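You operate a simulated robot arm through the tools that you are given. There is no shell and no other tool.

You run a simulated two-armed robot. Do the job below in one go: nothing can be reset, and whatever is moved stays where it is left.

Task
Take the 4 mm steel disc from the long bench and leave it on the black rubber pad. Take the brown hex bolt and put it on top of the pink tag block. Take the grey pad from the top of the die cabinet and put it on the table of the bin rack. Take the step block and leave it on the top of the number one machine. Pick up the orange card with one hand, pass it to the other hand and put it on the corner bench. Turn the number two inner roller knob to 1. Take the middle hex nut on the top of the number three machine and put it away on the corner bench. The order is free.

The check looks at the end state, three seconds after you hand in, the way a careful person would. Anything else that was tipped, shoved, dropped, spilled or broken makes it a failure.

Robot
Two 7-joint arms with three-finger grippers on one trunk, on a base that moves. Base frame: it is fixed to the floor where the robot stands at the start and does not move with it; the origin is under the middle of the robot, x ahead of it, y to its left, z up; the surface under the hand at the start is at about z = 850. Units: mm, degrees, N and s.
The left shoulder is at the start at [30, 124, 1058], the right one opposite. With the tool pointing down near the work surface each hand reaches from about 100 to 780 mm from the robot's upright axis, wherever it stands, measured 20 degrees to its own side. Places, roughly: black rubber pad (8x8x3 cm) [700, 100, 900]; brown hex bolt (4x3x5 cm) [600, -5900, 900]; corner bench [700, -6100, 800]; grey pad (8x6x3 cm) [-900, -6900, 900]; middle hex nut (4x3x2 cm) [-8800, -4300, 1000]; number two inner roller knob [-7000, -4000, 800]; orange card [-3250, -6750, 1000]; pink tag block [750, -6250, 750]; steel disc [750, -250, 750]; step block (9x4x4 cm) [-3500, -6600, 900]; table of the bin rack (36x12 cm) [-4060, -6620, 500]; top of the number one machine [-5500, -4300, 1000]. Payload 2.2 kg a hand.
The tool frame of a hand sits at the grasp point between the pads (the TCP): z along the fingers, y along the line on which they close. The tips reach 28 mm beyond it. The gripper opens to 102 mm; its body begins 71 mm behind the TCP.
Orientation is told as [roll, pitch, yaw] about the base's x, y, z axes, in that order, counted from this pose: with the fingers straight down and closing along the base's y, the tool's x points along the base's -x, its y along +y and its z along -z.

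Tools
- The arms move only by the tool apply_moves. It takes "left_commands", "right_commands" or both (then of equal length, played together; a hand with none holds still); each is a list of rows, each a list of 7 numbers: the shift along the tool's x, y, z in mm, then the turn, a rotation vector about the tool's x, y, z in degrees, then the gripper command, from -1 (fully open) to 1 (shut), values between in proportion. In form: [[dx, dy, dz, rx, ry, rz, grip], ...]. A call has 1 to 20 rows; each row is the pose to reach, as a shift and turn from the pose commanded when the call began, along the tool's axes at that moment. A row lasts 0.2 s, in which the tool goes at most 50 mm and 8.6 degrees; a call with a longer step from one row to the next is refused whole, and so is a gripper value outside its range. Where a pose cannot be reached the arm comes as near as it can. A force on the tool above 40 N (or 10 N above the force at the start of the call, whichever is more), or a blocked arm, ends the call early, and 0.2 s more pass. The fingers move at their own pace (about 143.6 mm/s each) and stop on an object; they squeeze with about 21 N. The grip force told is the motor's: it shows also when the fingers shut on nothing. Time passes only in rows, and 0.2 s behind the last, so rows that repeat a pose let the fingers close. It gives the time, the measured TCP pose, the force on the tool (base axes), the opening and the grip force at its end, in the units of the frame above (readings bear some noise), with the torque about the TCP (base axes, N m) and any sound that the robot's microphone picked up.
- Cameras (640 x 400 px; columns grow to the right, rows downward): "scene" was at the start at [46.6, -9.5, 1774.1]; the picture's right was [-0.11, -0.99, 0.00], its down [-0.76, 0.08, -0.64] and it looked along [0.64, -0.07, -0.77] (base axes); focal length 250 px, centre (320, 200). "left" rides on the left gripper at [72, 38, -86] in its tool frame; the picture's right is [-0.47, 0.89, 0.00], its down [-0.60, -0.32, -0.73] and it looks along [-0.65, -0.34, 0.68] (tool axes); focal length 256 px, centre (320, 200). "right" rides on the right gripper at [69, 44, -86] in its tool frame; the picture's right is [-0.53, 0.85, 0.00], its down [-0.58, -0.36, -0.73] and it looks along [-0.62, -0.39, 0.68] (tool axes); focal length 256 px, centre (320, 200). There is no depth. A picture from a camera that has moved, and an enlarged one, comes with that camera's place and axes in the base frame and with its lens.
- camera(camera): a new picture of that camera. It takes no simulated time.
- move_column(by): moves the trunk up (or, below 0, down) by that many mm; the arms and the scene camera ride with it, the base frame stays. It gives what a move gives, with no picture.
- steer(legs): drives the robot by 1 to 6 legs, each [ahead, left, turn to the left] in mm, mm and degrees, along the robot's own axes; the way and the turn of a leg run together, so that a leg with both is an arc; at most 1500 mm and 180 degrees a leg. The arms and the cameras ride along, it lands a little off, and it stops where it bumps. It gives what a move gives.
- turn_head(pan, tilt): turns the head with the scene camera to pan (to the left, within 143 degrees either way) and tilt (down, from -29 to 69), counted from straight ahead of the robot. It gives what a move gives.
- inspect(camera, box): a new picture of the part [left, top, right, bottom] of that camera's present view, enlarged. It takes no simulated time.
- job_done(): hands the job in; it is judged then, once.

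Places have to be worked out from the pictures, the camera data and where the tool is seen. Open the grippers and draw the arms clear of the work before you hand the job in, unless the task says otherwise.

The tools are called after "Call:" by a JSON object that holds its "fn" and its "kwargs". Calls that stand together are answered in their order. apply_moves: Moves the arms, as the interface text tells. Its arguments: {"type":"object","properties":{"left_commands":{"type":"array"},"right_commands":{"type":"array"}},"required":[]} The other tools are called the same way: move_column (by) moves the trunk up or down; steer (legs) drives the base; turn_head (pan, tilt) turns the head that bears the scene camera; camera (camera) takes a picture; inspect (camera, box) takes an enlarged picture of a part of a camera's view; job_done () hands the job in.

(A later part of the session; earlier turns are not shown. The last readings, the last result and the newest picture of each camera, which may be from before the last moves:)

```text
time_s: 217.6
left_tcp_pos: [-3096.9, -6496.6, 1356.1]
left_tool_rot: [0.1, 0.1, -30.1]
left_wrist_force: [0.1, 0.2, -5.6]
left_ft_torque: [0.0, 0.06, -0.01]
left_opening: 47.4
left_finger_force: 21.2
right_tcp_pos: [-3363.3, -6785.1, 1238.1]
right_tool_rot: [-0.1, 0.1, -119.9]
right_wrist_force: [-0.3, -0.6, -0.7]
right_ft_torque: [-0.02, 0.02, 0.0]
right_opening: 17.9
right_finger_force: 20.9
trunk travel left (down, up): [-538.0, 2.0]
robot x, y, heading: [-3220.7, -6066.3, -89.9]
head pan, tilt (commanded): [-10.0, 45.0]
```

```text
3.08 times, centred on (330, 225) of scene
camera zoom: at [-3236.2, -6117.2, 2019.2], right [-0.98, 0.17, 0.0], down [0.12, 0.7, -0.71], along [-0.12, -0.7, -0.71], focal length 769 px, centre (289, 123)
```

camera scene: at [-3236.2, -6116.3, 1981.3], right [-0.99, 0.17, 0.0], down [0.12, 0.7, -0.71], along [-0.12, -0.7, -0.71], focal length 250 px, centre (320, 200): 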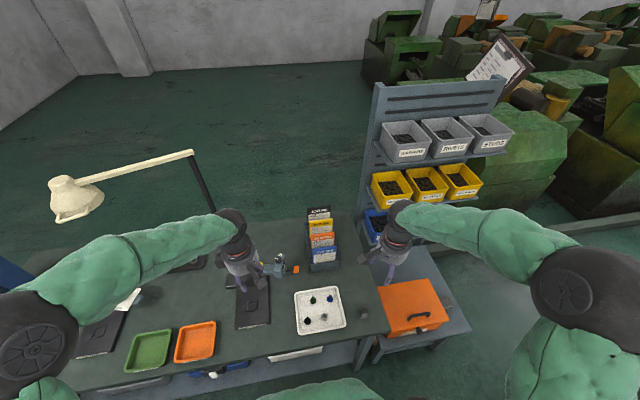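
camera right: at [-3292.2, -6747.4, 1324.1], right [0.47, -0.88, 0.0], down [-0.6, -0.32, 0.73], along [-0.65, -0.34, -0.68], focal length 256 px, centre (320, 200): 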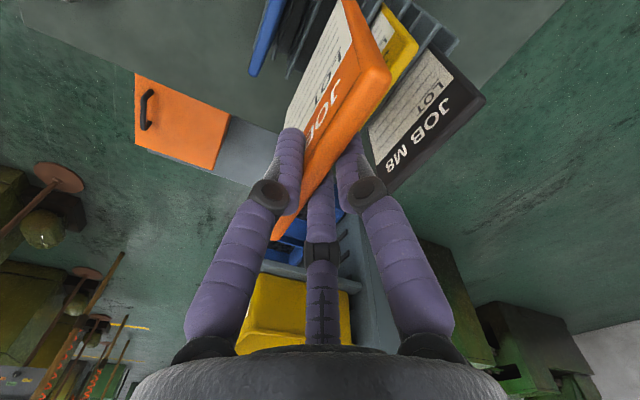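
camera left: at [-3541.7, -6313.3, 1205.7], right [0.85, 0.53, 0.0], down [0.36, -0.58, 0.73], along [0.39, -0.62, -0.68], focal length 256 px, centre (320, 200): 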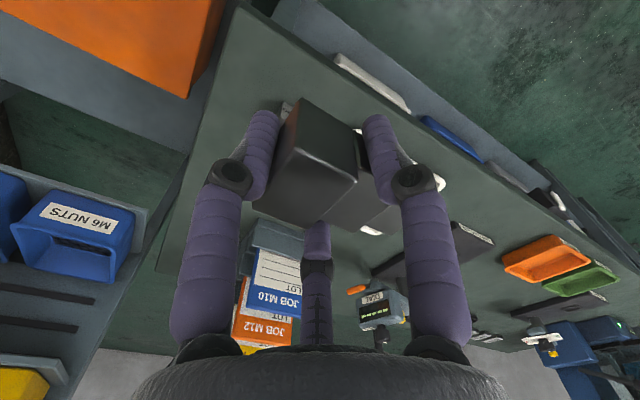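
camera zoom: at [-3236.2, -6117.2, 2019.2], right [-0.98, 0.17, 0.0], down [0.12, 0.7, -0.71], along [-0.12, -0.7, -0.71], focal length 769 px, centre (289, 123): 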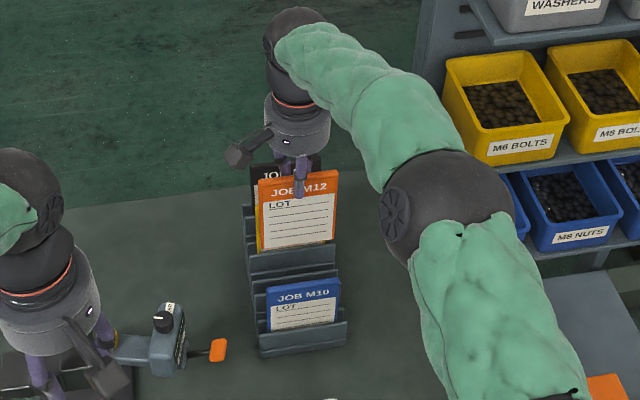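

The card is fully out (its lower edge at z≈1086, clear of the blue card). I drive back from the bench and draw the right hand in.

Call:
{"fn": "steer", "kwargs": {"legs": [[-400, 0, 0]]}}

Call:
{"fn": "apply_moves", "kwargs": {"right_commands": [[22, -37, 0, 0, 0, 0, 1], [44, -74, 0, 0, 0, 0, 1], [66, -111, 0, 0, 0, 0, 1], [88, -148, 0, 0, 0, 0, 1], [110, -185, 0, 0, 0, 0, 1], [132, -222, 0, 0, 0, 0, 1]]}}

Call:
{"fn": "turn_head", "kwargs": {"pan": -80, "tilt": 20}}

Call:
{"fn": "camera", "kwargs": {"camera": "scene"}}

Call:
{"fn": "turn_head", "kwargs": {"pan": -135, "tilt": 20}}

Call:
{"fn": "camera", "kwargs": {"camera": "scene"}}

```text
time_s: 220.1
left_tcp_pos: [-3097.7, -6102.1, 1358.4]
left_tool_rot: [0.1, 0.1, -30.4]
left_wrist_force: [0.3, 0.6, -5.1]
left_ft_torque: [0.0, 0.09, 0.05]
left_opening: 47.5
left_finger_force: 21.2
right_tcp_pos: [-3366.3, -6389.4, 1238.4]
right_tool_rot: [-0.2, 0.1, -120.1]
right_wrist_force: [-0.7, 0.4, -1.0]
right_ft_torque: [-0.01, 0.02, 0.01]
right_opening: 17.8
right_finger_force: 21.0
trunk travel left (down, up): [-538.0, 2.0]
robot x, y, heading: [-3221.7, -5664.5, -89.8]
head pan, tilt (commanded): [-10.0, 45.0]
```

```text
time_s: 221.5
left_tcp_pos: [-3098.1, -6100.1, 1358.5]
left_tool_rot: [0.1, 0.0, -30.3]
left_wrist_force: [-0.2, 0.1, -5.3]
left_ft_torque: [0.01, 0.05, -0.04]
left_opening: 47.5
left_finger_force: 20.9
right_tcp_pos: [-3493.5, -6162.1, 1237.9]
right_tool_rot: [0.0, 0.0, -120.1]
right_wrist_force: [0.2, 0.5, -1.5]
right_ft_torque: [-0.02, -0.03, 0.0]
right_opening: 18.1
right_finger_force: 20.8
trunk travel left (down, up): [-538.0, 2.0]
robot x, y, heading: [-3219.6, -5669.4, -90.0]
head pan, tilt (commanded): [-10.0, 45.0]
```

```text
time_s: 222.9
left_tcp_pos: [-3097.9, -6100.9, 1357.1]
left_tool_rot: [0.1, 0.0, -30.3]
left_wrist_force: [1.2, -0.3, -4.9]
left_ft_torque: [0.01, 0.06, 0.02]
left_opening: 47.6
left_finger_force: 21.1
right_tcp_pos: [-3492.4, -6163.9, 1237.5]
right_tool_rot: [0.0, 0.1, -120.0]
right_wrist_force: [0.1, -0.1, -0.5]
right_ft_torque: [0.0, -0.02, -0.01]
right_opening: 17.9
right_finger_force: 21.1
trunk travel left (down, up): [-538.0, 2.0]
robot x, y, heading: [-3220.3, -5670.6, -90.1]
head pan, tilt (commanded): [-80.0, 20.0]
```

```text
taken
camera scene: at [-3313.7, -5656.6, 2058.0], right [-0.17, 0.98, 0.0], down [0.34, 0.06, -0.94], along [-0.93, -0.16, -0.34], focal length 250 px, centre (320, 200)
```

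scene: 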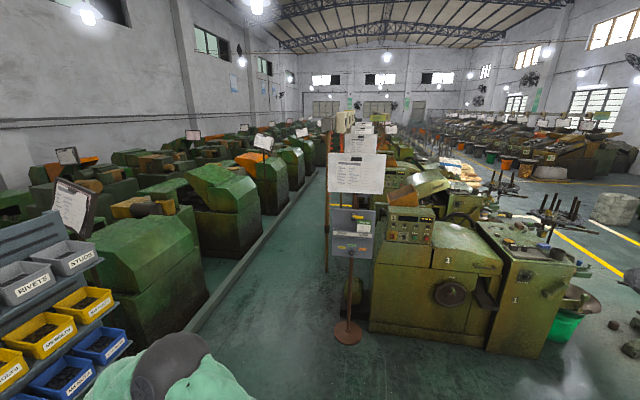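

```text
time_s: 224.2
left_tcp_pos: [-3097.8, -6100.9, 1356.9]
left_tool_rot: [0.1, 0.1, -30.4]
left_wrist_force: [0.5, 0.9, -6.2]
left_ft_torque: [-0.02, 0.06, 0.02]
left_opening: 47.5
left_finger_force: 21.4
right_tcp_pos: [-3492.8, -6163.9, 1238.1]
right_tool_rot: [0.1, 0.2, -120.1]
right_wrist_force: [0.5, 0.6, -0.7]
right_ft_torque: [0.01, 0.01, 0.03]
right_opening: 18.1
right_finger_force: 21.5
trunk travel left (down, up): [-538.0, 2.0]
robot x, y, heading: [-3227.3, -5671.4, -90.0]
head pan, tilt (commanded): [-135.0, 20.0]
```

```text
taken
camera scene: at [-3287.9, -5574.3, 2058.0], right [0.71, 0.71, 0.0], down [0.24, -0.24, -0.94], along [-0.66, 0.67, -0.34], focal length 250 px, centre (320, 200)
```

scene: 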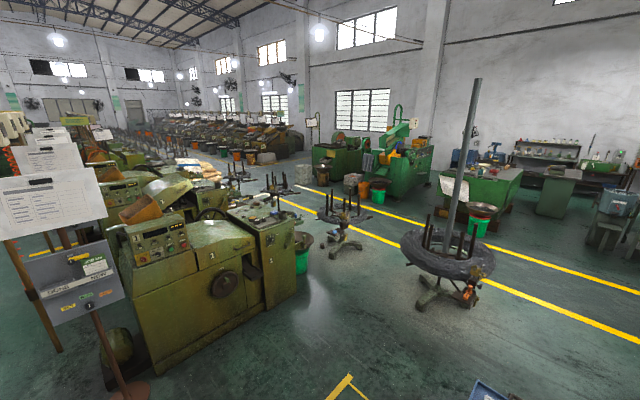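

Machine number 1 stands ahead; I enlarge its top to see what lies there.

Call:
{"fn": "inspect", "kwargs": {"camera": "scene", "box": [90, 150, 330, 310]}}

Call:
{"fn": "turn_head", "kwargs": {"pan": -100, "tilt": 20}}

Call:
{"fn": "camera", "kwargs": {"camera": "scene"}}

Call:
{"fn": "inspect", "kwargs": {"camera": "scene", "box": [240, 150, 460, 290]}}

```text
2.50 times, centred on (210, 230) of scene
camera zoom: at [-3287.9, -5574.3, 2058.0], right [0.71, 0.71, 0.0], down [0.24, -0.24, -0.94], along [-0.66, 0.67, -0.34], focal length 625 px, centre (595, 125)
```

zoom: 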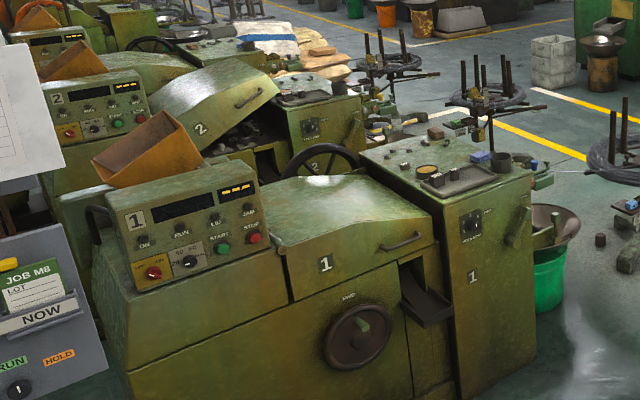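

```text
time_s: 225.2
left_tcp_pos: [-3098.1, -6100.9, 1357.2]
left_tool_rot: [0.1, 0.1, -30.3]
left_wrist_force: [-0.5, -0.7, -5.9]
left_ft_torque: [-0.01, 0.06, 0.01]
left_opening: 47.3
left_finger_force: 21.4
right_tcp_pos: [-3491.2, -6164.0, 1238.4]
right_tool_rot: [0.0, 0.2, -120.1]
right_wrist_force: [-0.3, -0.3, 0.3]
right_ft_torque: [-0.01, -0.02, -0.02]
right_opening: 17.8
right_finger_force: 21.3
trunk travel left (down, up): [-538.0, 2.0]
robot x, y, heading: [-3220.0, -5670.9, -90.3]
head pan, tilt (commanded): [-100.0, 20.0]
```

```text
taken
camera scene: at [-3313.7, -5623.8, 2058.0], right [0.18, 0.98, 0.0], down [0.34, -0.06, -0.94], along [-0.93, 0.17, -0.34], focal length 250 px, centre (320, 200)
```

scene: 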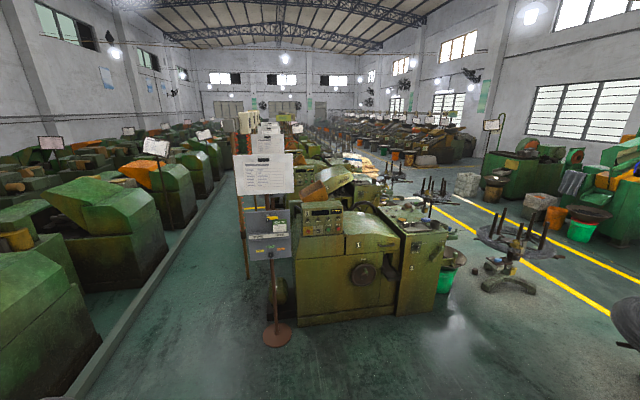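

```text
2.86 times, centred on (350, 220) of scene
camera zoom: at [-3313.7, -5623.8, 2058.0], right [0.18, 0.98, 0.0], down [0.34, -0.06, -0.94], along [-0.93, 0.17, -0.34], focal length 714 px, centre (234, 143)
```

zoom: 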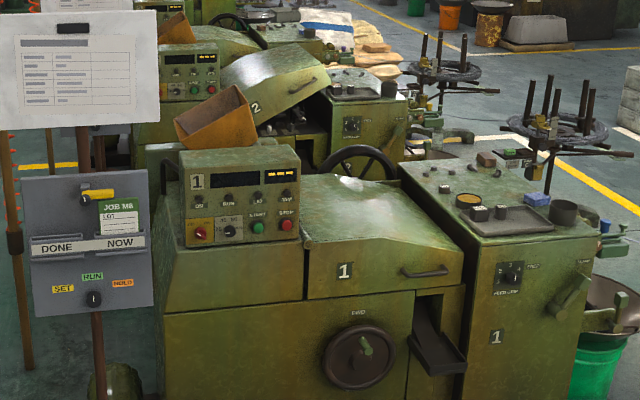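

The top of machine 1 (cabinet with "1" on it) spans about x -5150..-5770, y -4550..-4090. I turn toward it and move part-way, then look for obstacles.

Call:
{"fn": "steer", "kwargs": {"legs": [[0, 0, -89.8], [650, 0, 0]]}}

Call:
{"fn": "turn_head", "kwargs": {"pan": -60, "tilt": 35}}

Call:
{"fn": "camera", "kwargs": {"camera": "scene"}}

Call:
{"fn": "turn_head", "kwargs": {"pan": -15, "tilt": 30}}

Call:
{"fn": "camera", "kwargs": {"camera": "scene"}}

```text
time_s: 232.6
left_tcp_pos: [-4305.5, -5784.8, 1358.5]
left_tool_rot: [0.1, 0.1, -120.6]
left_wrist_force: [0.6, -0.1, -5.1]
left_ft_torque: [0.11, 0.01, 0.0]
left_opening: 47.7
left_finger_force: 21.2
right_tcp_pos: [-4363.8, -5389.5, 1239.3]
right_tool_rot: [0.0, 0.1, 149.4]
right_wrist_force: [-0.6, -0.2, -0.7]
right_ft_torque: [0.01, -0.02, 0.04]
right_opening: 17.8
right_finger_force: 21.1
trunk travel left (down, up): [-538.0, 2.0]
robot x, y, heading: [-3873.0, -5660.4, 179.6]
head pan, tilt (commanded): [-100.0, 20.0]
```

```text
time_s: 233.7
left_tcp_pos: [-4305.0, -5784.6, 1356.6]
left_tool_rot: [0.1, 0.0, -120.7]
left_wrist_force: [0.3, 0.6, -5.3]
left_ft_torque: [0.07, 0.02, 0.02]
left_opening: 47.4
left_finger_force: 21.1
right_tcp_pos: [-4363.6, -5389.8, 1237.9]
right_tool_rot: [0.2, 0.1, 149.4]
right_wrist_force: [-0.4, 0.3, -1.2]
right_ft_torque: [-0.01, 0.0, -0.01]
right_opening: 17.8
right_finger_force: 20.7
trunk travel left (down, up): [-538.0, 2.0]
robot x, y, heading: [-3871.6, -5659.6, 179.4]
head pan, tilt (commanded): [-60.0, 35.0]
```

```text
taken
camera scene: at [-3885.2, -5587.4, 2034.2], right [0.87, 0.49, 0.0], down [0.28, -0.5, -0.82], along [-0.4, 0.71, -0.57], focal length 250 px, centre (320, 200)
```

scene: 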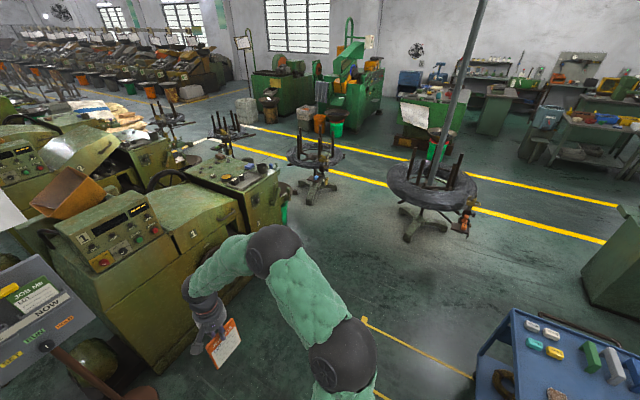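

```text
time_s: 234.8
left_tcp_pos: [-4304.7, -5784.4, 1356.9]
left_tool_rot: [0.1, 0.0, -120.7]
left_wrist_force: [-0.4, -0.2, -4.9]
left_ft_torque: [0.1, 0.01, -0.01]
left_opening: 47.2
left_finger_force: 20.7
right_tcp_pos: [-4364.5, -5389.4, 1236.4]
right_tool_rot: [0.0, 0.1, 149.5]
right_wrist_force: [0.0, -0.2, -1.9]
right_ft_torque: [0.02, 0.02, 0.02]
right_opening: 17.8
right_finger_force: 21.8
trunk travel left (down, up): [-538.0, 2.0]
robot x, y, heading: [-3874.1, -5664.4, 179.4]
head pan, tilt (commanded): [-15.0, 30.0]
```

```text
taken
camera scene: at [-3929.3, -5639.8, 2041.9], right [0.27, 0.96, 0.0], down [0.48, -0.13, -0.87], along [-0.83, 0.23, -0.5], focal length 250 px, centre (320, 200)
```

scene: 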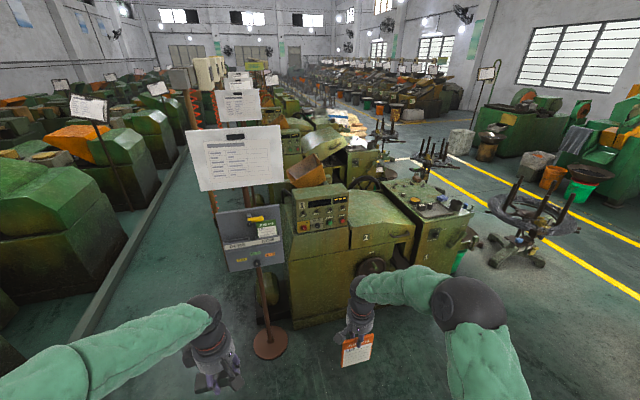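

The blue cart lies behind-right (x > -3540), so I go 230 mm further ahead before sliding right to y≈-4310 in front of the cabinet.

Call:
{"fn": "steer", "kwargs": {"legs": [[230, 0, 0.5], [0, -1350, 0], [450, 0, 0]]}}

Call:
{"fn": "turn_head", "kwargs": {"pan": 0, "tilt": 45}}

Call:
{"fn": "camera", "kwargs": {"camera": "scene"}}

```text
time_s: 245.2
left_tcp_pos: [-4978.4, -4442.9, 1357.7]
left_tool_rot: [0.1, 0.2, -120.6]
left_wrist_force: [0.2, 0.0, -5.6]
left_ft_torque: [0.05, 0.02, -0.01]
left_opening: 47.8
left_finger_force: 21.2
right_tcp_pos: [-5041.4, -4047.2, 1238.2]
right_tool_rot: [0.0, 0.1, 149.7]
right_wrist_force: [-0.2, -1.1, -0.7]
right_ft_torque: [-0.02, 0.0, -0.04]
right_opening: 18.3
right_finger_force: 21.1
trunk travel left (down, up): [-538.0, 2.0]
robot x, y, heading: [-4549.4, -4319.8, 179.7]
head pan, tilt (commanded): [-15.0, 30.0]
```

```text
time_s: 245.9
left_tcp_pos: [-4980.4, -4441.9, 1357.3]
left_tool_rot: [0.2, 0.2, -120.5]
left_wrist_force: [-0.5, 0.1, -4.6]
left_ft_torque: [0.08, -0.02, -0.01]
left_opening: 47.6
left_finger_force: 20.8
right_tcp_pos: [-5042.0, -4048.2, 1237.8]
right_tool_rot: [0.0, 0.1, 149.8]
right_wrist_force: [0.1, 0.1, -0.7]
right_ft_torque: [-0.01, -0.02, -0.02]
right_opening: 17.6
right_finger_force: 21.1
trunk travel left (down, up): [-538.0, 2.0]
robot x, y, heading: [-4548.2, -4316.1, 179.7]
head pan, tilt (commanded): [0.0, 45.0]
```

```text
taken
camera scene: at [-4599.7, -4319.9, 2019.3], right [0.01, 1.0, 0.0], down [0.71, 0.0, -0.71], along [-0.71, 0.0, -0.71], focal length 250 px, centre (320, 200)
```

scene: 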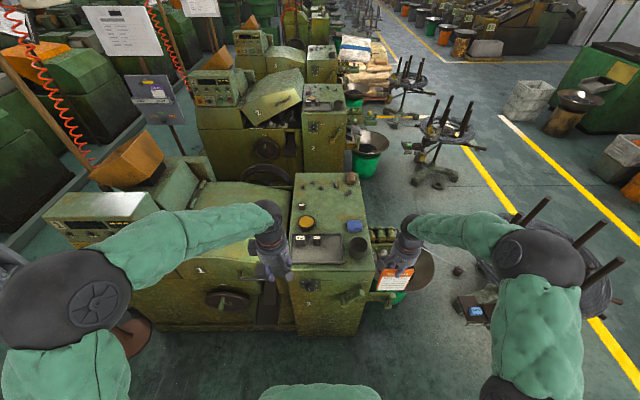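

Call:
{"fn": "inspect", "kwargs": {"camera": "scene", "box": [250, 160, 410, 320]}}

Call:
{"fn": "camera", "kwargs": {"camera": "left"}}

```text
2.50 times, centred on (330, 240) of scene
camera zoom: at [-4599.7, -4319.9, 2019.3], right [0.01, 1.0, 0.0], down [0.71, 0.0, -0.71], along [-0.71, 0.0, -0.71], focal length 625 px, centre (295, 100)
```

zoom: 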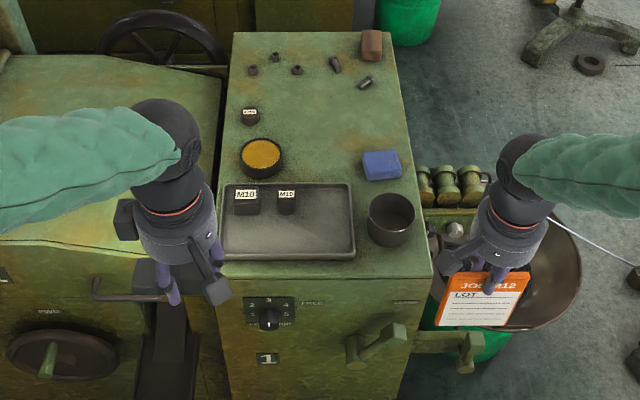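

```text
taken
camera left: at [-4911.5, -4400.1, 1442.9], right [0.53, -0.85, 0.0], down [-0.58, -0.36, 0.73], along [-0.62, -0.39, -0.68], focal length 256 px, centre (320, 200)
```

left: 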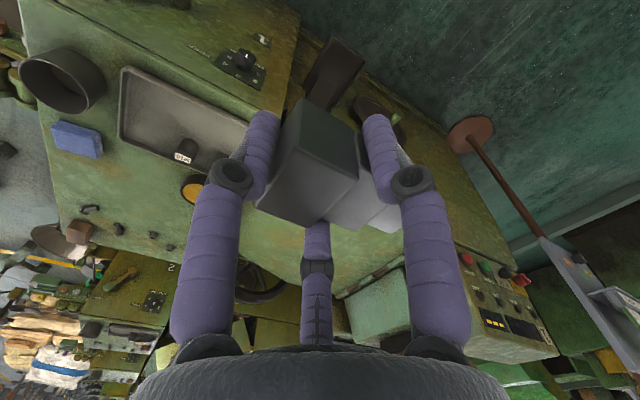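

There is free room on the cabinet top between the dish, the blue block and the small parts, around (-5520, -4250). I move so the left hand can reach there.

Call:
{"fn": "steer", "kwargs": {"legs": [[0, -160, 0.3], [245, 0, 0]]}}

Call:
{"fn": "turn_head", "kwargs": {"pan": 5, "tilt": 52}}

Call:
{"fn": "camera", "kwargs": {"camera": "scene"}}

Call:
{"fn": "camera", "kwargs": {"camera": "left"}}

```text
time_s: 248.7
left_tcp_pos: [-5220.8, -4283.4, 1357.4]
left_tool_rot: [0.1, 0.2, -120.2]
left_wrist_force: [0.5, 0.1, -6.3]
left_ft_torque: [0.05, 0.02, -0.01]
left_opening: 47.7
left_finger_force: 21.1
right_tcp_pos: [-5284.0, -3888.3, 1238.5]
right_tool_rot: [0.1, 0.1, 149.9]
right_wrist_force: [-0.3, 0.0, -1.5]
right_ft_torque: [-0.01, 0.01, -0.02]
right_opening: 18.1
right_finger_force: 21.2
trunk travel left (down, up): [-538.0, 2.0]
robot x, y, heading: [-4787.6, -4156.4, 180.2]
head pan, tilt (commanded): [0.0, 45.0]
```

```text
time_s: 249.4
left_tcp_pos: [-5223.2, -4282.6, 1356.5]
left_tool_rot: [0.2, 0.2, -120.2]
left_wrist_force: [-0.4, -0.1, -5.7]
left_ft_torque: [0.05, -0.04, 0.02]
left_opening: 47.7
left_finger_force: 20.7
right_tcp_pos: [-5286.1, -3888.0, 1236.7]
right_tool_rot: [-0.1, 0.2, 149.9]
right_wrist_force: [0.3, 1.0, -0.5]
right_ft_torque: [-0.03, -0.01, 0.01]
right_opening: 17.9
right_finger_force: 21.3
trunk travel left (down, up): [-538.0, 2.0]
robot x, y, heading: [-4789.3, -4158.3, 180.0]
head pan, tilt (commanded): [5.0, 52.0]
```

```text
taken
camera scene: at [-4836.4, -4166.0, 2009.7], right [-0.09, 1.0, 0.0], down [0.79, 0.07, -0.62], along [-0.61, -0.05, -0.79], focal length 250 px, centre (320, 200)
```

scene: 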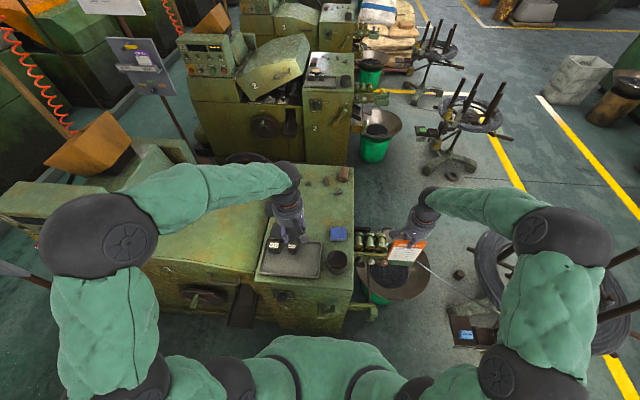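

```text
taken
camera left: at [-5153.9, -4240.8, 1442.6], right [0.53, -0.85, 0.0], down [-0.58, -0.36, 0.73], along [-0.62, -0.39, -0.69], focal length 256 px, centre (320, 200)
```

left: 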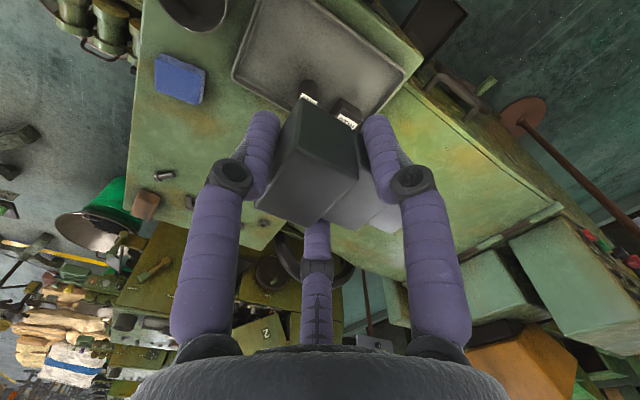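

Call:
{"fn": "inspect", "kwargs": {"camera": "scene", "box": [240, 150, 380, 300]}}

```text
2.67 times, centred on (310, 225) of scene
camera zoom: at [-4836.4, -4166.0, 2009.7], right [-0.09, 1.0, 0.0], down [0.79, 0.07, -0.62], along [-0.61, -0.05, -0.79], focal length 666 px, centre (347, 133)
```

zoom: 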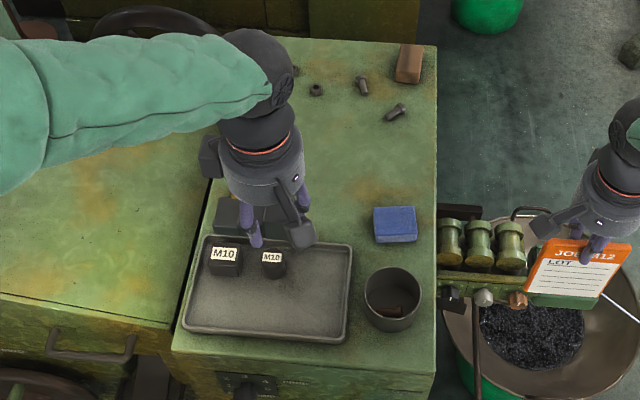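

I aim to set the block at about (-5500, -4240), free of the tray, dish, blue block and small parts. I move over it and lower to z≈1085.

Call:
{"fn": "apply_moves", "kwargs": {"left_commands": [[-17, -43, 0, 0, 0, 0, 1], [-34, -87, 0, 0, 0, 0, 1], [-51, -130, 0, 0, 0, 0, 1], [-68, -174, 0, 0, 0, 0, 1], [-85, -217, 0, 0, 0, 0, 1], [-102.4, -261.5, 0, 0, 0, 0, 1], [-102.4, -261.5, 45, 0, 0, 0, 1], [-102.4, -261.5, 90, 0, 0, 0, 1], [-102.4, -261.5, 135, 0, 0, 0, 1], [-102.4, -261.5, 180, 0, 0, 0, 1], [-102.4, -261.5, 225, 0, 0, 0, 1], [-102.4, -261.5, 270, 0, 0, 0, 1], [-102.4, -261.5, 270, 0, 0, 0, 1]]}}

Call:
{"fn": "camera", "kwargs": {"camera": "left"}}

Call:
{"fn": "inspect", "kwargs": {"camera": "scene", "box": [240, 130, 400, 280]}}

```text
time_s: 252.2
left_tcp_pos: [-5496.3, -4237.9, 1086.7]
left_tool_rot: [0.1, 0.1, -120.3]
left_wrist_force: [0.0, -0.5, -5.7]
left_ft_torque: [0.05, 0.02, 0.05]
left_opening: 47.5
left_finger_force: 20.9
right_tcp_pos: [-5284.0, -3888.2, 1238.3]
right_tool_rot: [0.0, 0.1, 150.0]
right_wrist_force: [0.2, -0.9, -0.8]
right_ft_torque: [-0.01, 0.03, -0.02]
right_opening: 17.7
right_finger_force: 20.6
trunk travel left (down, up): [-538.0, 2.0]
robot x, y, heading: [-4790.2, -4158.0, 180.3]
head pan, tilt (commanded): [5.0, 52.0]
```

```text
taken
camera left: at [-5427.9, -4196.8, 1171.3], right [0.53, -0.85, 0.0], down [-0.58, -0.36, 0.73], along [-0.62, -0.39, -0.68], focal length 256 px, centre (320, 200)
```

left: 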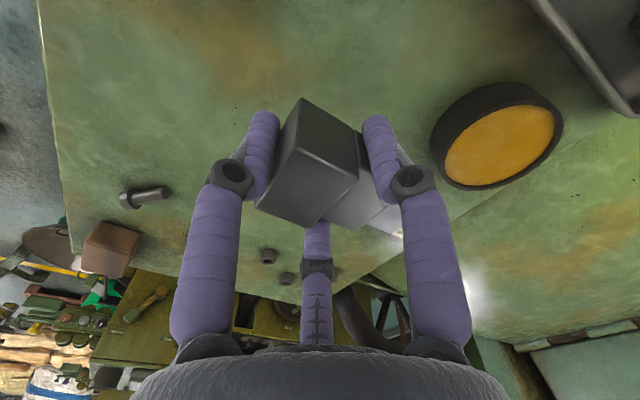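

```text
2.67 times, centred on (320, 205) of scene
camera zoom: at [-4834.1, -4166.0, 2009.8], right [-0.09, 1.0, 0.0], down [0.79, 0.07, -0.62], along [-0.61, -0.05, -0.79], focal length 666 px, centre (320, 187)
```

zoom: 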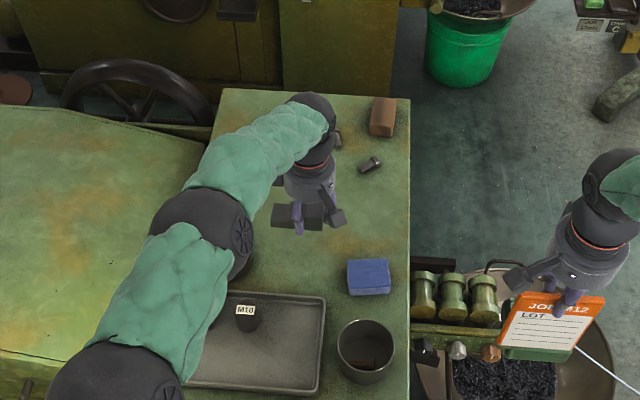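

The spot below is clear (dish edge over 20 mm away). I lower on, then feel for the surface.

Call:
{"fn": "apply_moves", "kwargs": {"left_commands": [[0, 0, 15, 0, 0, 0, 1], [0, 0, 30, 0, 0, 0, 1], [0, 0, 38, 0, 0, 0, 1], [0, 0, 42, 0, 0, 0, 1], [0, 0, 42, 0, 0, 0, 1]]}}

Call:
{"fn": "camera", "kwargs": {"camera": "left"}}

Call:
{"fn": "inspect", "kwargs": {"camera": "scene", "box": [270, 150, 370, 260]}}

```text
time_s: 253.4
left_tcp_pos: [-5498.1, -4239.4, 1043.9]
left_tool_rot: [0.1, 0.2, -120.1]
left_wrist_force: [0.2, 0.4, -6.4]
left_ft_torque: [0.06, -0.01, 0.01]
left_opening: 47.5
left_finger_force: 20.9
right_tcp_pos: [-5284.5, -3887.5, 1238.0]
right_tool_rot: [0.0, 0.1, 149.9]
right_wrist_force: [-0.5, 0.5, -1.8]
right_ft_torque: [-0.02, 0.0, 0.0]
right_opening: 18.0
right_finger_force: 20.9
trunk travel left (down, up): [-538.0, 2.0]
robot x, y, heading: [-4789.4, -4157.6, 179.9]
head pan, tilt (commanded): [5.0, 52.0]
```

```text
taken
camera left: at [-5429.1, -4197.1, 1129.5], right [0.53, -0.85, 0.0], down [-0.58, -0.36, 0.73], along [-0.62, -0.39, -0.68], focal length 256 px, centre (320, 200)
```

left: 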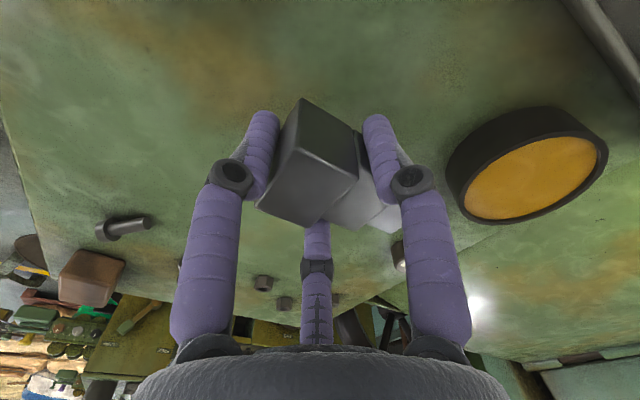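

```text
3.64 times, centred on (320, 205) of scene
camera zoom: at [-4835.3, -4165.8, 2009.7], right [-0.09, 1.0, 0.0], down [0.79, 0.07, -0.62], along [-0.61, -0.05, -0.79], focal length 909 px, centre (320, 182)
```

zoom: 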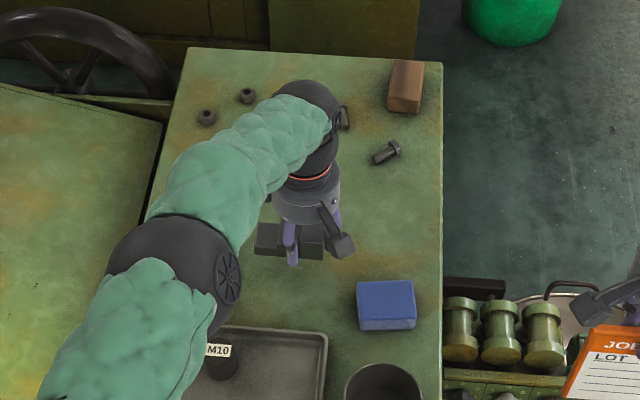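

Call:
{"fn": "apply_moves", "kwargs": {"left_commands": [[0, 0, 5, 0, 0, 0, 1], [0, 0, 10, 0, 0, 0, 1], [0, 0, 14, 0, 0, 0, 1], [0, 0, 14, 0, 0, 0, 1]]}}

Call:
{"fn": "apply_moves", "kwargs": {"left_commands": [[0, 0, 2, 0, 0, 0, 1], [0, 0, 4, 0, 0, 0, 1], [0, 0, 4, 0, 0, 0, 1]]}}

```text
time_s: 254.4
left_tcp_pos: [-5496.8, -4238.9, 1029.6]
left_tool_rot: [0.2, 0.1, -120.1]
left_wrist_force: [-0.1, 0.6, -5.5]
left_ft_torque: [0.06, -0.03, -0.03]
left_opening: 47.8
left_finger_force: 21.0
right_tcp_pos: [-5285.1, -3888.4, 1238.9]
right_tool_rot: [0.0, 0.2, 149.9]
right_wrist_force: [0.7, 0.1, 0.2]
right_ft_torque: [0.01, -0.03, 0.0]
right_opening: 17.8
right_finger_force: 21.6
trunk travel left (down, up): [-538.0, 2.0]
robot x, y, heading: [-4787.9, -4157.5, 180.0]
head pan, tilt (commanded): [5.0, 52.0]
```

```text
time_s: 255.2
left_tcp_pos: [-5497.5, -4240.2, 1025.7]
left_tool_rot: [0.2, 0.0, -120.2]
left_wrist_force: [1.1, -0.2, -5.1]
left_ft_torque: [0.06, -0.01, 0.01]
left_opening: 47.7
left_finger_force: 21.3
right_tcp_pos: [-5285.4, -3889.6, 1237.1]
right_tool_rot: [0.0, 0.1, 149.8]
right_wrist_force: [0.6, 0.4, -1.0]
right_ft_torque: [-0.01, 0.0, 0.0]
right_opening: 17.8
right_finger_force: 20.6
trunk travel left (down, up): [-538.0, 2.0]
robot x, y, heading: [-4789.8, -4160.3, 180.1]
head pan, tilt (commanded): [5.0, 52.0]
```

Call:
{"fn": "apply_moves", "kwargs": {"left_commands": [[0, 0, 1.5, 0, 0, 0, 1], [0, 0, 3, 0, 0, 0, 1], [0, 0, 4, 0, 0, 0, 1], [0, 0, 4, 0, 0, 0, 1]]}}

Call:
{"fn": "camera", "kwargs": {"camera": "left"}}

```text
time_s: 256.2
left_tcp_pos: [-5497.5, -4239.6, 1022.7]
left_tool_rot: [0.1, 0.0, -120.2]
left_wrist_force: [-0.2, 0.1, -6.0]
left_ft_torque: [0.1, 0.0, 0.01]
left_opening: 47.4
left_finger_force: 20.6
right_tcp_pos: [-5285.3, -3887.0, 1238.7]
right_tool_rot: [0.1, 0.2, 149.9]
right_wrist_force: [-0.1, 0.5, -0.2]
right_ft_torque: [0.02, 0.02, 0.0]
right_opening: 17.9
right_finger_force: 21.4
trunk travel left (down, up): [-538.0, 2.0]
robot x, y, heading: [-4792.3, -4158.2, 179.9]
head pan, tilt (commanded): [5.0, 52.0]
```

```text
taken
camera left: at [-5429.6, -4197.1, 1108.1], right [0.53, -0.85, 0.0], down [-0.58, -0.36, 0.73], along [-0.62, -0.39, -0.68], focal length 256 px, centre (320, 200)
```

left: 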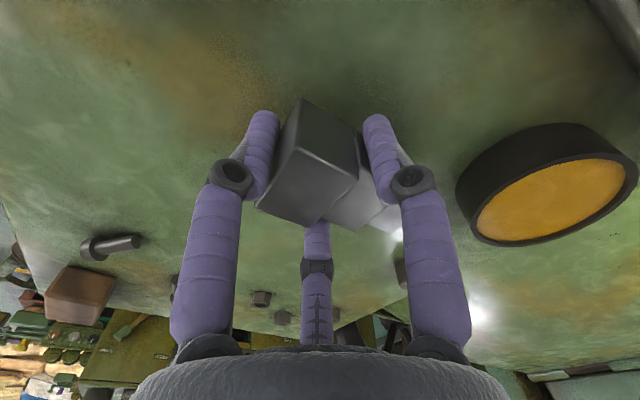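

Call:
{"fn": "apply_moves", "kwargs": {"left_commands": [[0, 0, 1.5, 0, 0, 0, 1], [0, 0, 3, 0, 0, 0, 1], [0, 0, 4.5, 0, 0, 0, 1], [0, 0, 4.5, 0, 0, 0, 1]]}}

Call:
{"fn": "apply_moves", "kwargs": {"left_commands": [[0, 0, 1.5, 0, 0, 0, 1], [0, 0, 3, 0, 0, 0, 1], [0, 0, 3, 0, 0, 0, 1]]}}

```text
time_s: 257.2
left_tcp_pos: [-5497.6, -4239.9, 1018.7]
left_tool_rot: [0.2, 0.1, -120.3]
left_wrist_force: [0.9, 1.0, -5.1]
left_ft_torque: [0.07, 0.0, 0.01]
left_opening: 47.7
left_finger_force: 21.4
right_tcp_pos: [-5285.2, -3888.4, 1238.7]
right_tool_rot: [-0.1, 0.1, 149.8]
right_wrist_force: [0.8, 0.2, -1.4]
right_ft_torque: [0.04, 0.0, -0.02]
right_opening: 18.1
right_finger_force: 20.7
trunk travel left (down, up): [-538.0, 2.0]
robot x, y, heading: [-4791.8, -4157.9, 179.8]
head pan, tilt (commanded): [5.0, 52.0]
```

```text
time_s: 258.0
left_tcp_pos: [-5497.5, -4239.0, 1015.0]
left_tool_rot: [0.1, 0.0, -120.2]
left_wrist_force: [0.0, 0.5, -5.8]
left_ft_torque: [0.08, -0.01, 0.0]
left_opening: 47.7
left_finger_force: 20.8
right_tcp_pos: [-5284.9, -3888.9, 1238.1]
right_tool_rot: [-0.1, 0.1, 150.0]
right_wrist_force: [0.3, 0.0, -0.2]
right_ft_torque: [0.01, -0.06, 0.02]
right_opening: 17.7
right_finger_force: 21.1
trunk travel left (down, up): [-538.0, 2.0]
robot x, y, heading: [-4790.4, -4162.1, 180.2]
head pan, tilt (commanded): [5.0, 52.0]
```

Still hanging freely; continuing down in small steps.

Call:
{"fn": "apply_moves", "kwargs": {"left_commands": [[0, 0, 1.5, 0, 0, 0, 1], [0, 0, 3, 0, 0, 0, 1], [0, 0, 4, 0, 0, 0, 1], [0, 0, 4, 0, 0, 0, 1]]}}

Call:
{"fn": "apply_moves", "kwargs": {"left_commands": [[0, 0, 1.5, 0, 0, 0, 1], [0, 0, 3, 0, 0, 0, 1], [0, 0, 3, 0, 0, 0, 1]]}}

Call:
{"fn": "inspect", "kwargs": {"camera": "scene", "box": [290, 180, 350, 240]}}

```text
time_s: 259.0
left_tcp_pos: [-5497.1, -4239.8, 1010.8]
left_tool_rot: [0.1, 0.1, -120.1]
left_wrist_force: [0.2, -0.3, -5.2]
left_ft_torque: [0.09, 0.01, -0.01]
left_opening: 47.5
left_finger_force: 21.7
right_tcp_pos: [-5284.0, -3888.6, 1238.2]
right_tool_rot: [0.0, 0.1, 149.9]
right_wrist_force: [-0.5, 0.9, -0.6]
right_ft_torque: [0.0, -0.01, 0.02]
right_opening: 17.7
right_finger_force: 20.7
trunk travel left (down, up): [-538.0, 2.0]
robot x, y, heading: [-4790.6, -4158.8, 180.0]
head pan, tilt (commanded): [5.0, 52.0]
```

```text
time_s: 259.8
left_tcp_pos: [-5498.2, -4240.2, 1007.5]
left_tool_rot: [0.4, 0.1, -120.2]
left_wrist_force: [-0.5, -0.1, -6.2]
left_ft_torque: [0.07, 0.01, -0.01]
left_opening: 47.4
left_finger_force: 20.9
right_tcp_pos: [-5285.6, -3888.4, 1238.4]
right_tool_rot: [0.1, 0.1, 149.8]
right_wrist_force: [0.3, -0.6, -1.3]
right_ft_torque: [-0.03, 0.01, 0.01]
right_opening: 17.9
right_finger_force: 21.1
trunk travel left (down, up): [-538.0, 2.0]
robot x, y, heading: [-4787.5, -4158.6, 180.0]
head pan, tilt (commanded): [5.0, 52.0]
```

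```text
6.67 times, centred on (320, 210) of scene
camera zoom: at [-4835.4, -4165.8, 2009.7], right [-0.09, 1.0, 0.0], down [0.79, 0.07, -0.62], along [-0.61, -0.05, -0.79], focal length 1666 px, centre (320, 133)
```

zoom: 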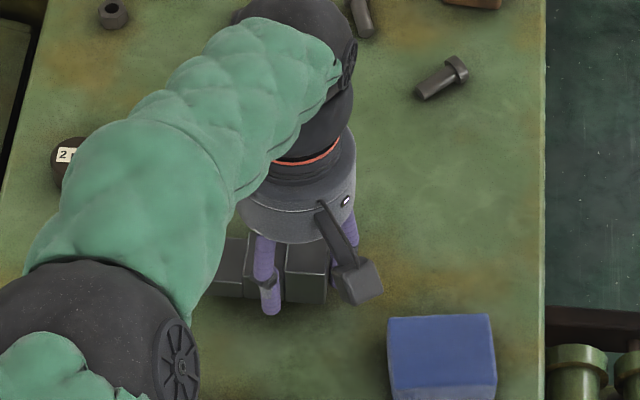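

Call:
{"fn": "apply_moves", "kwargs": {"left_commands": [[0, 0, 1.5, 0, 0, 0, 1], [0, 0, 3, 0, 0, 0, 1], [0, 0, 3, 0, 0, 0, 1]]}}

Call:
{"fn": "apply_moves", "kwargs": {"left_commands": [[0, 0, 1.5, 0, 0, 0, 1], [0, 0, 3, 0, 0, 0, 1], [0, 0, 3, 0, 0, 0, 1]]}}

```text
time_s: 260.6
left_tcp_pos: [-5498.5, -4239.9, 1004.8]
left_tool_rot: [0.1, 0.1, -120.2]
left_wrist_force: [-0.3, -0.2, -5.4]
left_ft_torque: [0.08, 0.02, -0.05]
left_opening: 47.5
left_finger_force: 21.0
right_tcp_pos: [-5285.0, -3888.6, 1237.2]
right_tool_rot: [0.0, 0.1, 149.9]
right_wrist_force: [0.8, 0.3, -1.0]
right_ft_torque: [0.02, 0.05, -0.03]
right_opening: 18.0
right_finger_force: 20.8
trunk travel left (down, up): [-538.0, 2.0]
robot x, y, heading: [-4790.8, -4162.4, 180.0]
head pan, tilt (commanded): [5.0, 52.0]
```

```text
time_s: 261.4
left_tcp_pos: [-5497.4, -4239.3, 1001.7]
left_tool_rot: [0.1, 0.1, -120.2]
left_wrist_force: [0.5, -0.2, -5.6]
left_ft_torque: [0.1, 0.02, 0.01]
left_opening: 47.6
left_finger_force: 20.8
right_tcp_pos: [-5286.0, -3888.7, 1238.5]
right_tool_rot: [0.1, 0.1, 149.9]
right_wrist_force: [0.1, 0.0, -0.7]
right_ft_torque: [-0.04, -0.01, -0.02]
right_opening: 17.9
right_finger_force: 21.0
trunk travel left (down, up): [-538.0, 2.0]
robot x, y, heading: [-4785.8, -4155.4, 180.0]
head pan, tilt (commanded): [5.0, 52.0]
```

Call:
{"fn": "camera", "kwargs": {"camera": "left"}}

Call:
{"fn": "apply_moves", "kwargs": {"left_commands": [[0, 0, 1.5, 0, 0, 0, 1], [0, 0, 3, 0, 0, 0, 1], [0, 0, 4, 0, 0, 0, 1], [0, 0, 4, 0, 0, 0, 1]]}}

```text
taken
camera left: at [-5429.3, -4197.2, 1087.5], right [0.53, -0.85, 0.0], down [-0.58, -0.36, 0.73], along [-0.62, -0.39, -0.68], focal length 256 px, centre (320, 200)
```

left: 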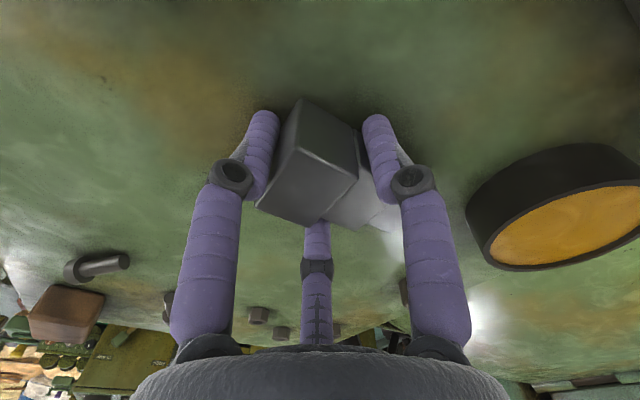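

```text
time_s: 262.4
left_tcp_pos: [-5498.3, -4240.0, 998.5]
left_tool_rot: [0.3, 0.2, -120.2]
left_wrist_force: [-0.5, -0.9, -2.6]
left_ft_torque: [-0.16, 0.12, -0.01]
left_opening: 47.5
left_finger_force: 21.3
right_tcp_pos: [-5283.8, -3889.1, 1237.5]
right_tool_rot: [-0.1, 0.1, 149.9]
right_wrist_force: [-0.3, 0.6, -0.3]
right_ft_torque: [0.0, -0.02, -0.03]
right_opening: 17.8
right_finger_force: 20.9
trunk travel left (down, up): [-538.0, 2.0]
robot x, y, heading: [-4787.2, -4156.6, 179.7]
head pan, tilt (commanded): [5.0, 52.0]
```

Contact is starting (force easing, torque shifting). Another 1.5 mm down.

Call:
{"fn": "apply_moves", "kwargs": {"left_commands": [[0, 0, 1, 0, 0, 0, 1], [0, 0, 1.5, 0, 0, 0, 1], [0, 0, 1.5, 0, 0, 0, 1]]}}

```text
time_s: 263.2
left_tcp_pos: [-5496.3, -4240.3, 998.3]
left_tool_rot: [0.0, 0.0, -120.2]
left_wrist_force: [-0.1, -0.5, 7.0]
left_ft_torque: [-0.32, -0.07, -0.02]
left_opening: 47.4
left_finger_force: 20.7
right_tcp_pos: [-5284.0, -3888.6, 1238.8]
right_tool_rot: [0.0, 0.1, 149.9]
right_wrist_force: [-0.6, -0.3, -1.0]
right_ft_torque: [0.01, -0.02, 0.0]
right_opening: 18.0
right_finger_force: 20.8
trunk travel left (down, up): [-538.0, 2.0]
robot x, y, heading: [-4791.4, -4158.7, 180.3]
head pan, tilt (commanded): [5.0, 52.0]
```

Firmly down (+7 N). I open the fingers modestly and rise.

Call:
{"fn": "apply_moves", "kwargs": {"left_commands": [[0, 0, 0, 0, 0, 0, 0], [0, 0, -1, 0, 0, 0, -0.2], [0, 0, -1, 0, 0, 0, -0.35], [0, 0, -1, 0, 0, 0, -0.35], [0, 0, -12, 0, 0, 0, -0.35], [0, 0, -35, 0, 0, 0, -0.35], [0, 0, -70, 0, 0, 0, -0.35], [0, 0, -110, 0, 0, 0, -0.35], [0, 0, -150, 0, 0, 0, -0.35]]}}

Call:
{"fn": "camera", "kwargs": {"camera": "left"}}

Call:
{"fn": "inspect", "kwargs": {"camera": "scene", "box": [250, 150, 380, 290]}}

```text
time_s: 265.2
left_tcp_pos: [-5495.6, -4238.0, 1147.5]
left_tool_rot: [0.2, 0.1, -120.2]
left_wrist_force: [1.1, -0.4, -0.4]
left_ft_torque: [0.0, 0.01, -0.01]
left_opening: 68.8
left_finger_force: 0.1
right_tcp_pos: [-5284.3, -3889.8, 1237.3]
right_tool_rot: [0.0, 0.1, 150.0]
right_wrist_force: [0.1, 0.7, -0.7]
right_ft_torque: [-0.02, 0.0, 0.0]
right_opening: 17.9
right_finger_force: 20.6
trunk travel left (down, up): [-538.0, 2.0]
robot x, y, heading: [-4790.6, -4158.0, 180.1]
head pan, tilt (commanded): [5.0, 52.0]
```

```text
taken
camera left: at [-5428.1, -4196.6, 1232.4], right [0.53, -0.85, 0.0], down [-0.58, -0.36, 0.73], along [-0.62, -0.39, -0.69], focal length 256 px, centre (320, 200)
```

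left: 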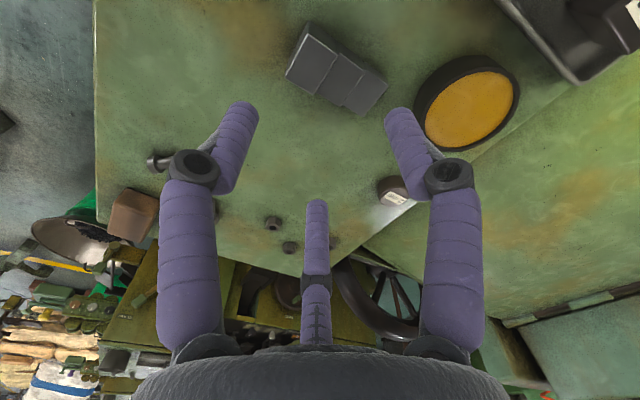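

```text
2.86 times, centred on (315, 220) of scene
camera zoom: at [-4833.5, -4165.7, 2009.8], right [-0.09, 1.0, 0.0], down [0.78, 0.07, -0.62], along [-0.61, -0.05, -0.79], focal length 714 px, centre (334, 143)
```

zoom: 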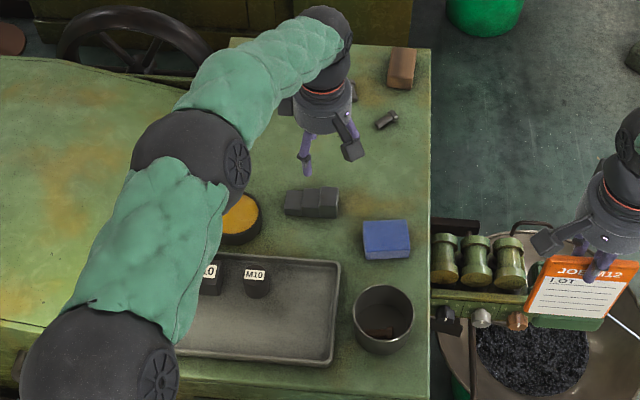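

The step block rests on machine 1's top. I raise and draw back the left hand and drive back into free space for the card handover.

Call:
{"fn": "apply_moves", "kwargs": {"left_commands": [[0, 0, -40, 0, 0, 0, -0.35], [-2, 40, -60, 0, 0, 0, -0.35], [-5, 84, -60, 0, 0, 0, -0.35], [-8, 128, -60, 0, 0, 0, -0.35], [-11, 172, -60, 0, 0, 0, -0.35], [-13, 216, -60, 0, 0, 0, -0.35], [-16, 260, -60, 0, 0, 0, -0.35], [-18, 306, -60, 0, 0, 0, -0.35]]}}

Call:
{"fn": "steer", "kwargs": {"legs": [[-550, 0, 0]]}}

Call:
{"fn": "turn_head", "kwargs": {"pan": -10, "tilt": 50}}

Call:
{"fn": "camera", "kwargs": {"camera": "scene"}}

```text
time_s: 267.0
left_tcp_pos: [-5241.8, -4410.6, 1207.5]
left_tool_rot: [0.2, 0.1, -120.3]
left_wrist_force: [0.9, -0.2, -0.6]
left_ft_torque: [0.0, 0.05, -0.02]
left_opening: 68.8
left_finger_force: 0.1
right_tcp_pos: [-5282.7, -3889.4, 1239.5]
right_tool_rot: [0.1, 0.1, 149.9]
right_wrist_force: [0.2, 0.1, -0.2]
right_ft_torque: [0.02, 0.02, -0.02]
right_opening: 18.0
right_finger_force: 21.0
trunk travel left (down, up): [-538.0, 2.0]
robot x, y, heading: [-4788.3, -4158.7, 179.7]
head pan, tilt (commanded): [5.0, 52.0]
```

```text
time_s: 270.2
left_tcp_pos: [-4695.6, -4409.0, 1206.5]
left_tool_rot: [0.1, 0.1, -120.4]
left_wrist_force: [1.0, 0.9, 0.5]
left_ft_torque: [-0.01, -0.03, -0.02]
left_opening: 69.2
left_finger_force: 0.1
right_tcp_pos: [-4736.7, -3889.5, 1237.4]
right_tool_rot: [0.0, 0.1, 149.8]
right_wrist_force: [0.6, 0.3, 0.1]
right_ft_torque: [0.02, 0.01, 0.0]
right_opening: 18.2
right_finger_force: 21.0
trunk travel left (down, up): [-538.0, 2.0]
robot x, y, heading: [-4242.9, -4161.7, 179.9]
head pan, tilt (commanded): [5.0, 52.0]
```

```text
time_s: 270.9
left_tcp_pos: [-4696.6, -4409.4, 1206.6]
left_tool_rot: [0.0, 0.1, -120.4]
left_wrist_force: [0.0, 0.3, 0.6]
left_ft_torque: [0.03, 0.02, -0.06]
left_opening: 68.7
left_finger_force: 0.2
right_tcp_pos: [-4735.4, -3888.4, 1238.8]
right_tool_rot: [0.1, 0.1, 149.7]
right_wrist_force: [0.3, 0.5, -1.4]
right_ft_torque: [0.0, 0.0, -0.02]
right_opening: 17.8
right_finger_force: 20.6
trunk travel left (down, up): [-538.0, 2.0]
robot x, y, heading: [-4243.0, -4159.1, 180.0]
head pan, tilt (commanded): [-10.0, 50.0]
```

```text
taken
camera scene: at [-4287.0, -4146.9, 2012.4], right [0.18, 0.98, 0.0], down [0.75, -0.13, -0.64], along [-0.63, 0.11, -0.77], focal length 250 px, centre (320, 200)
```

scene: 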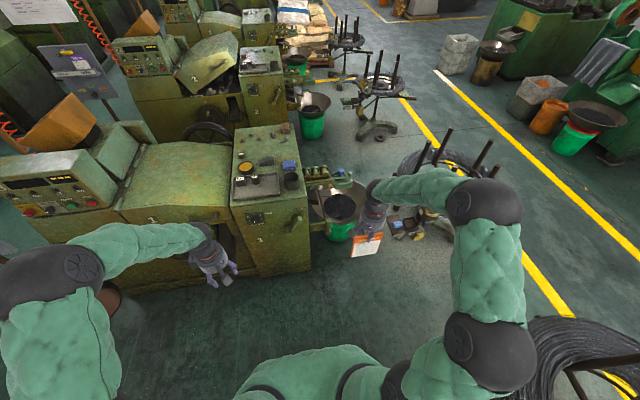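

Free space here. I bring the card in front of the chest with the right hand, and turn the left wrist ready to swing its fingers sideways.

Call:
{"fn": "apply_moves", "kwargs": {"right_commands": [[18.6, 28, 0, 0, 0, 0, 1], [37.2, 56, 0, 0, 0, 0, 1], [55.8, 84, 0, 0, 0, 0, 1], [74.4, 112, 0, 0, 0, 0, 1], [93, 140, 0, 0, 0, 0, 1], [111.5, 167.7, 0, 0, 0, 0, 1]], "left_commands": [[2, -6, 4, 0, 0, 7.4, -0.1], [4, -12, 8, 0, 0, 14.8, 0], [6, -19, 13, 0, 0, 22.2, 0], [8.5, -25, 17, 0, 0, 29.6, 0], [10.6, -31, 22, 0, 0, 29.6, 0], [12.7, -37.6, 26, 0, 0, 29.6, 0]]}}

Call:
{"fn": "turn_head", "kwargs": {"pan": 0, "tilt": 55}}

Call:
{"fn": "camera", "kwargs": {"camera": "scene"}}

```text
time_s: 272.4
left_tcp_pos: [-4723.8, -4380.3, 1179.7]
left_tool_rot: [0.0, 0.2, -150.0]
left_wrist_force: [-0.2, 0.1, 0.5]
left_ft_torque: [0.01, 0.01, 0.01]
left_opening: 50.9
left_finger_force: 0.0
right_tcp_pos: [-4725.3, -4090.8, 1239.2]
right_tool_rot: [-0.1, 0.1, 149.9]
right_wrist_force: [1.1, -0.2, -0.7]
right_ft_torque: [0.01, 0.02, 0.0]
right_opening: 17.7
right_finger_force: 21.0
trunk travel left (down, up): [-538.0, 2.0]
robot x, y, heading: [-4241.7, -4159.4, 179.8]
head pan, tilt (commanded): [-10.0, 50.0]
```

```text
time_s: 273.1
left_tcp_pos: [-4721.1, -4380.3, 1180.4]
left_tool_rot: [0.1, 0.2, -150.0]
left_wrist_force: [0.4, -0.1, 0.8]
left_ft_torque: [-0.02, -0.06, 0.01]
left_opening: 51.0
left_finger_force: 0.0
right_tcp_pos: [-4726.0, -4089.0, 1239.7]
right_tool_rot: [-0.1, 0.2, 149.7]
right_wrist_force: [0.6, 0.8, -1.1]
right_ft_torque: [-0.03, -0.05, 0.0]
right_opening: 17.9
right_finger_force: 20.9
trunk travel left (down, up): [-538.0, 2.0]
robot x, y, heading: [-4239.8, -4158.3, 179.9]
head pan, tilt (commanded): [0.0, 55.0]
```

```text
taken
camera scene: at [-4283.4, -4159.8, 2005.9], right [0.0, 1.0, 0.0], down [0.82, 0.0, -0.57], along [-0.57, 0.0, -0.82], focal length 250 px, centre (320, 200)
```

scene: 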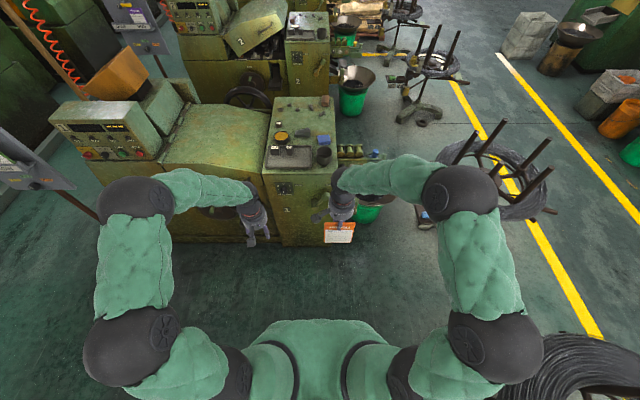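

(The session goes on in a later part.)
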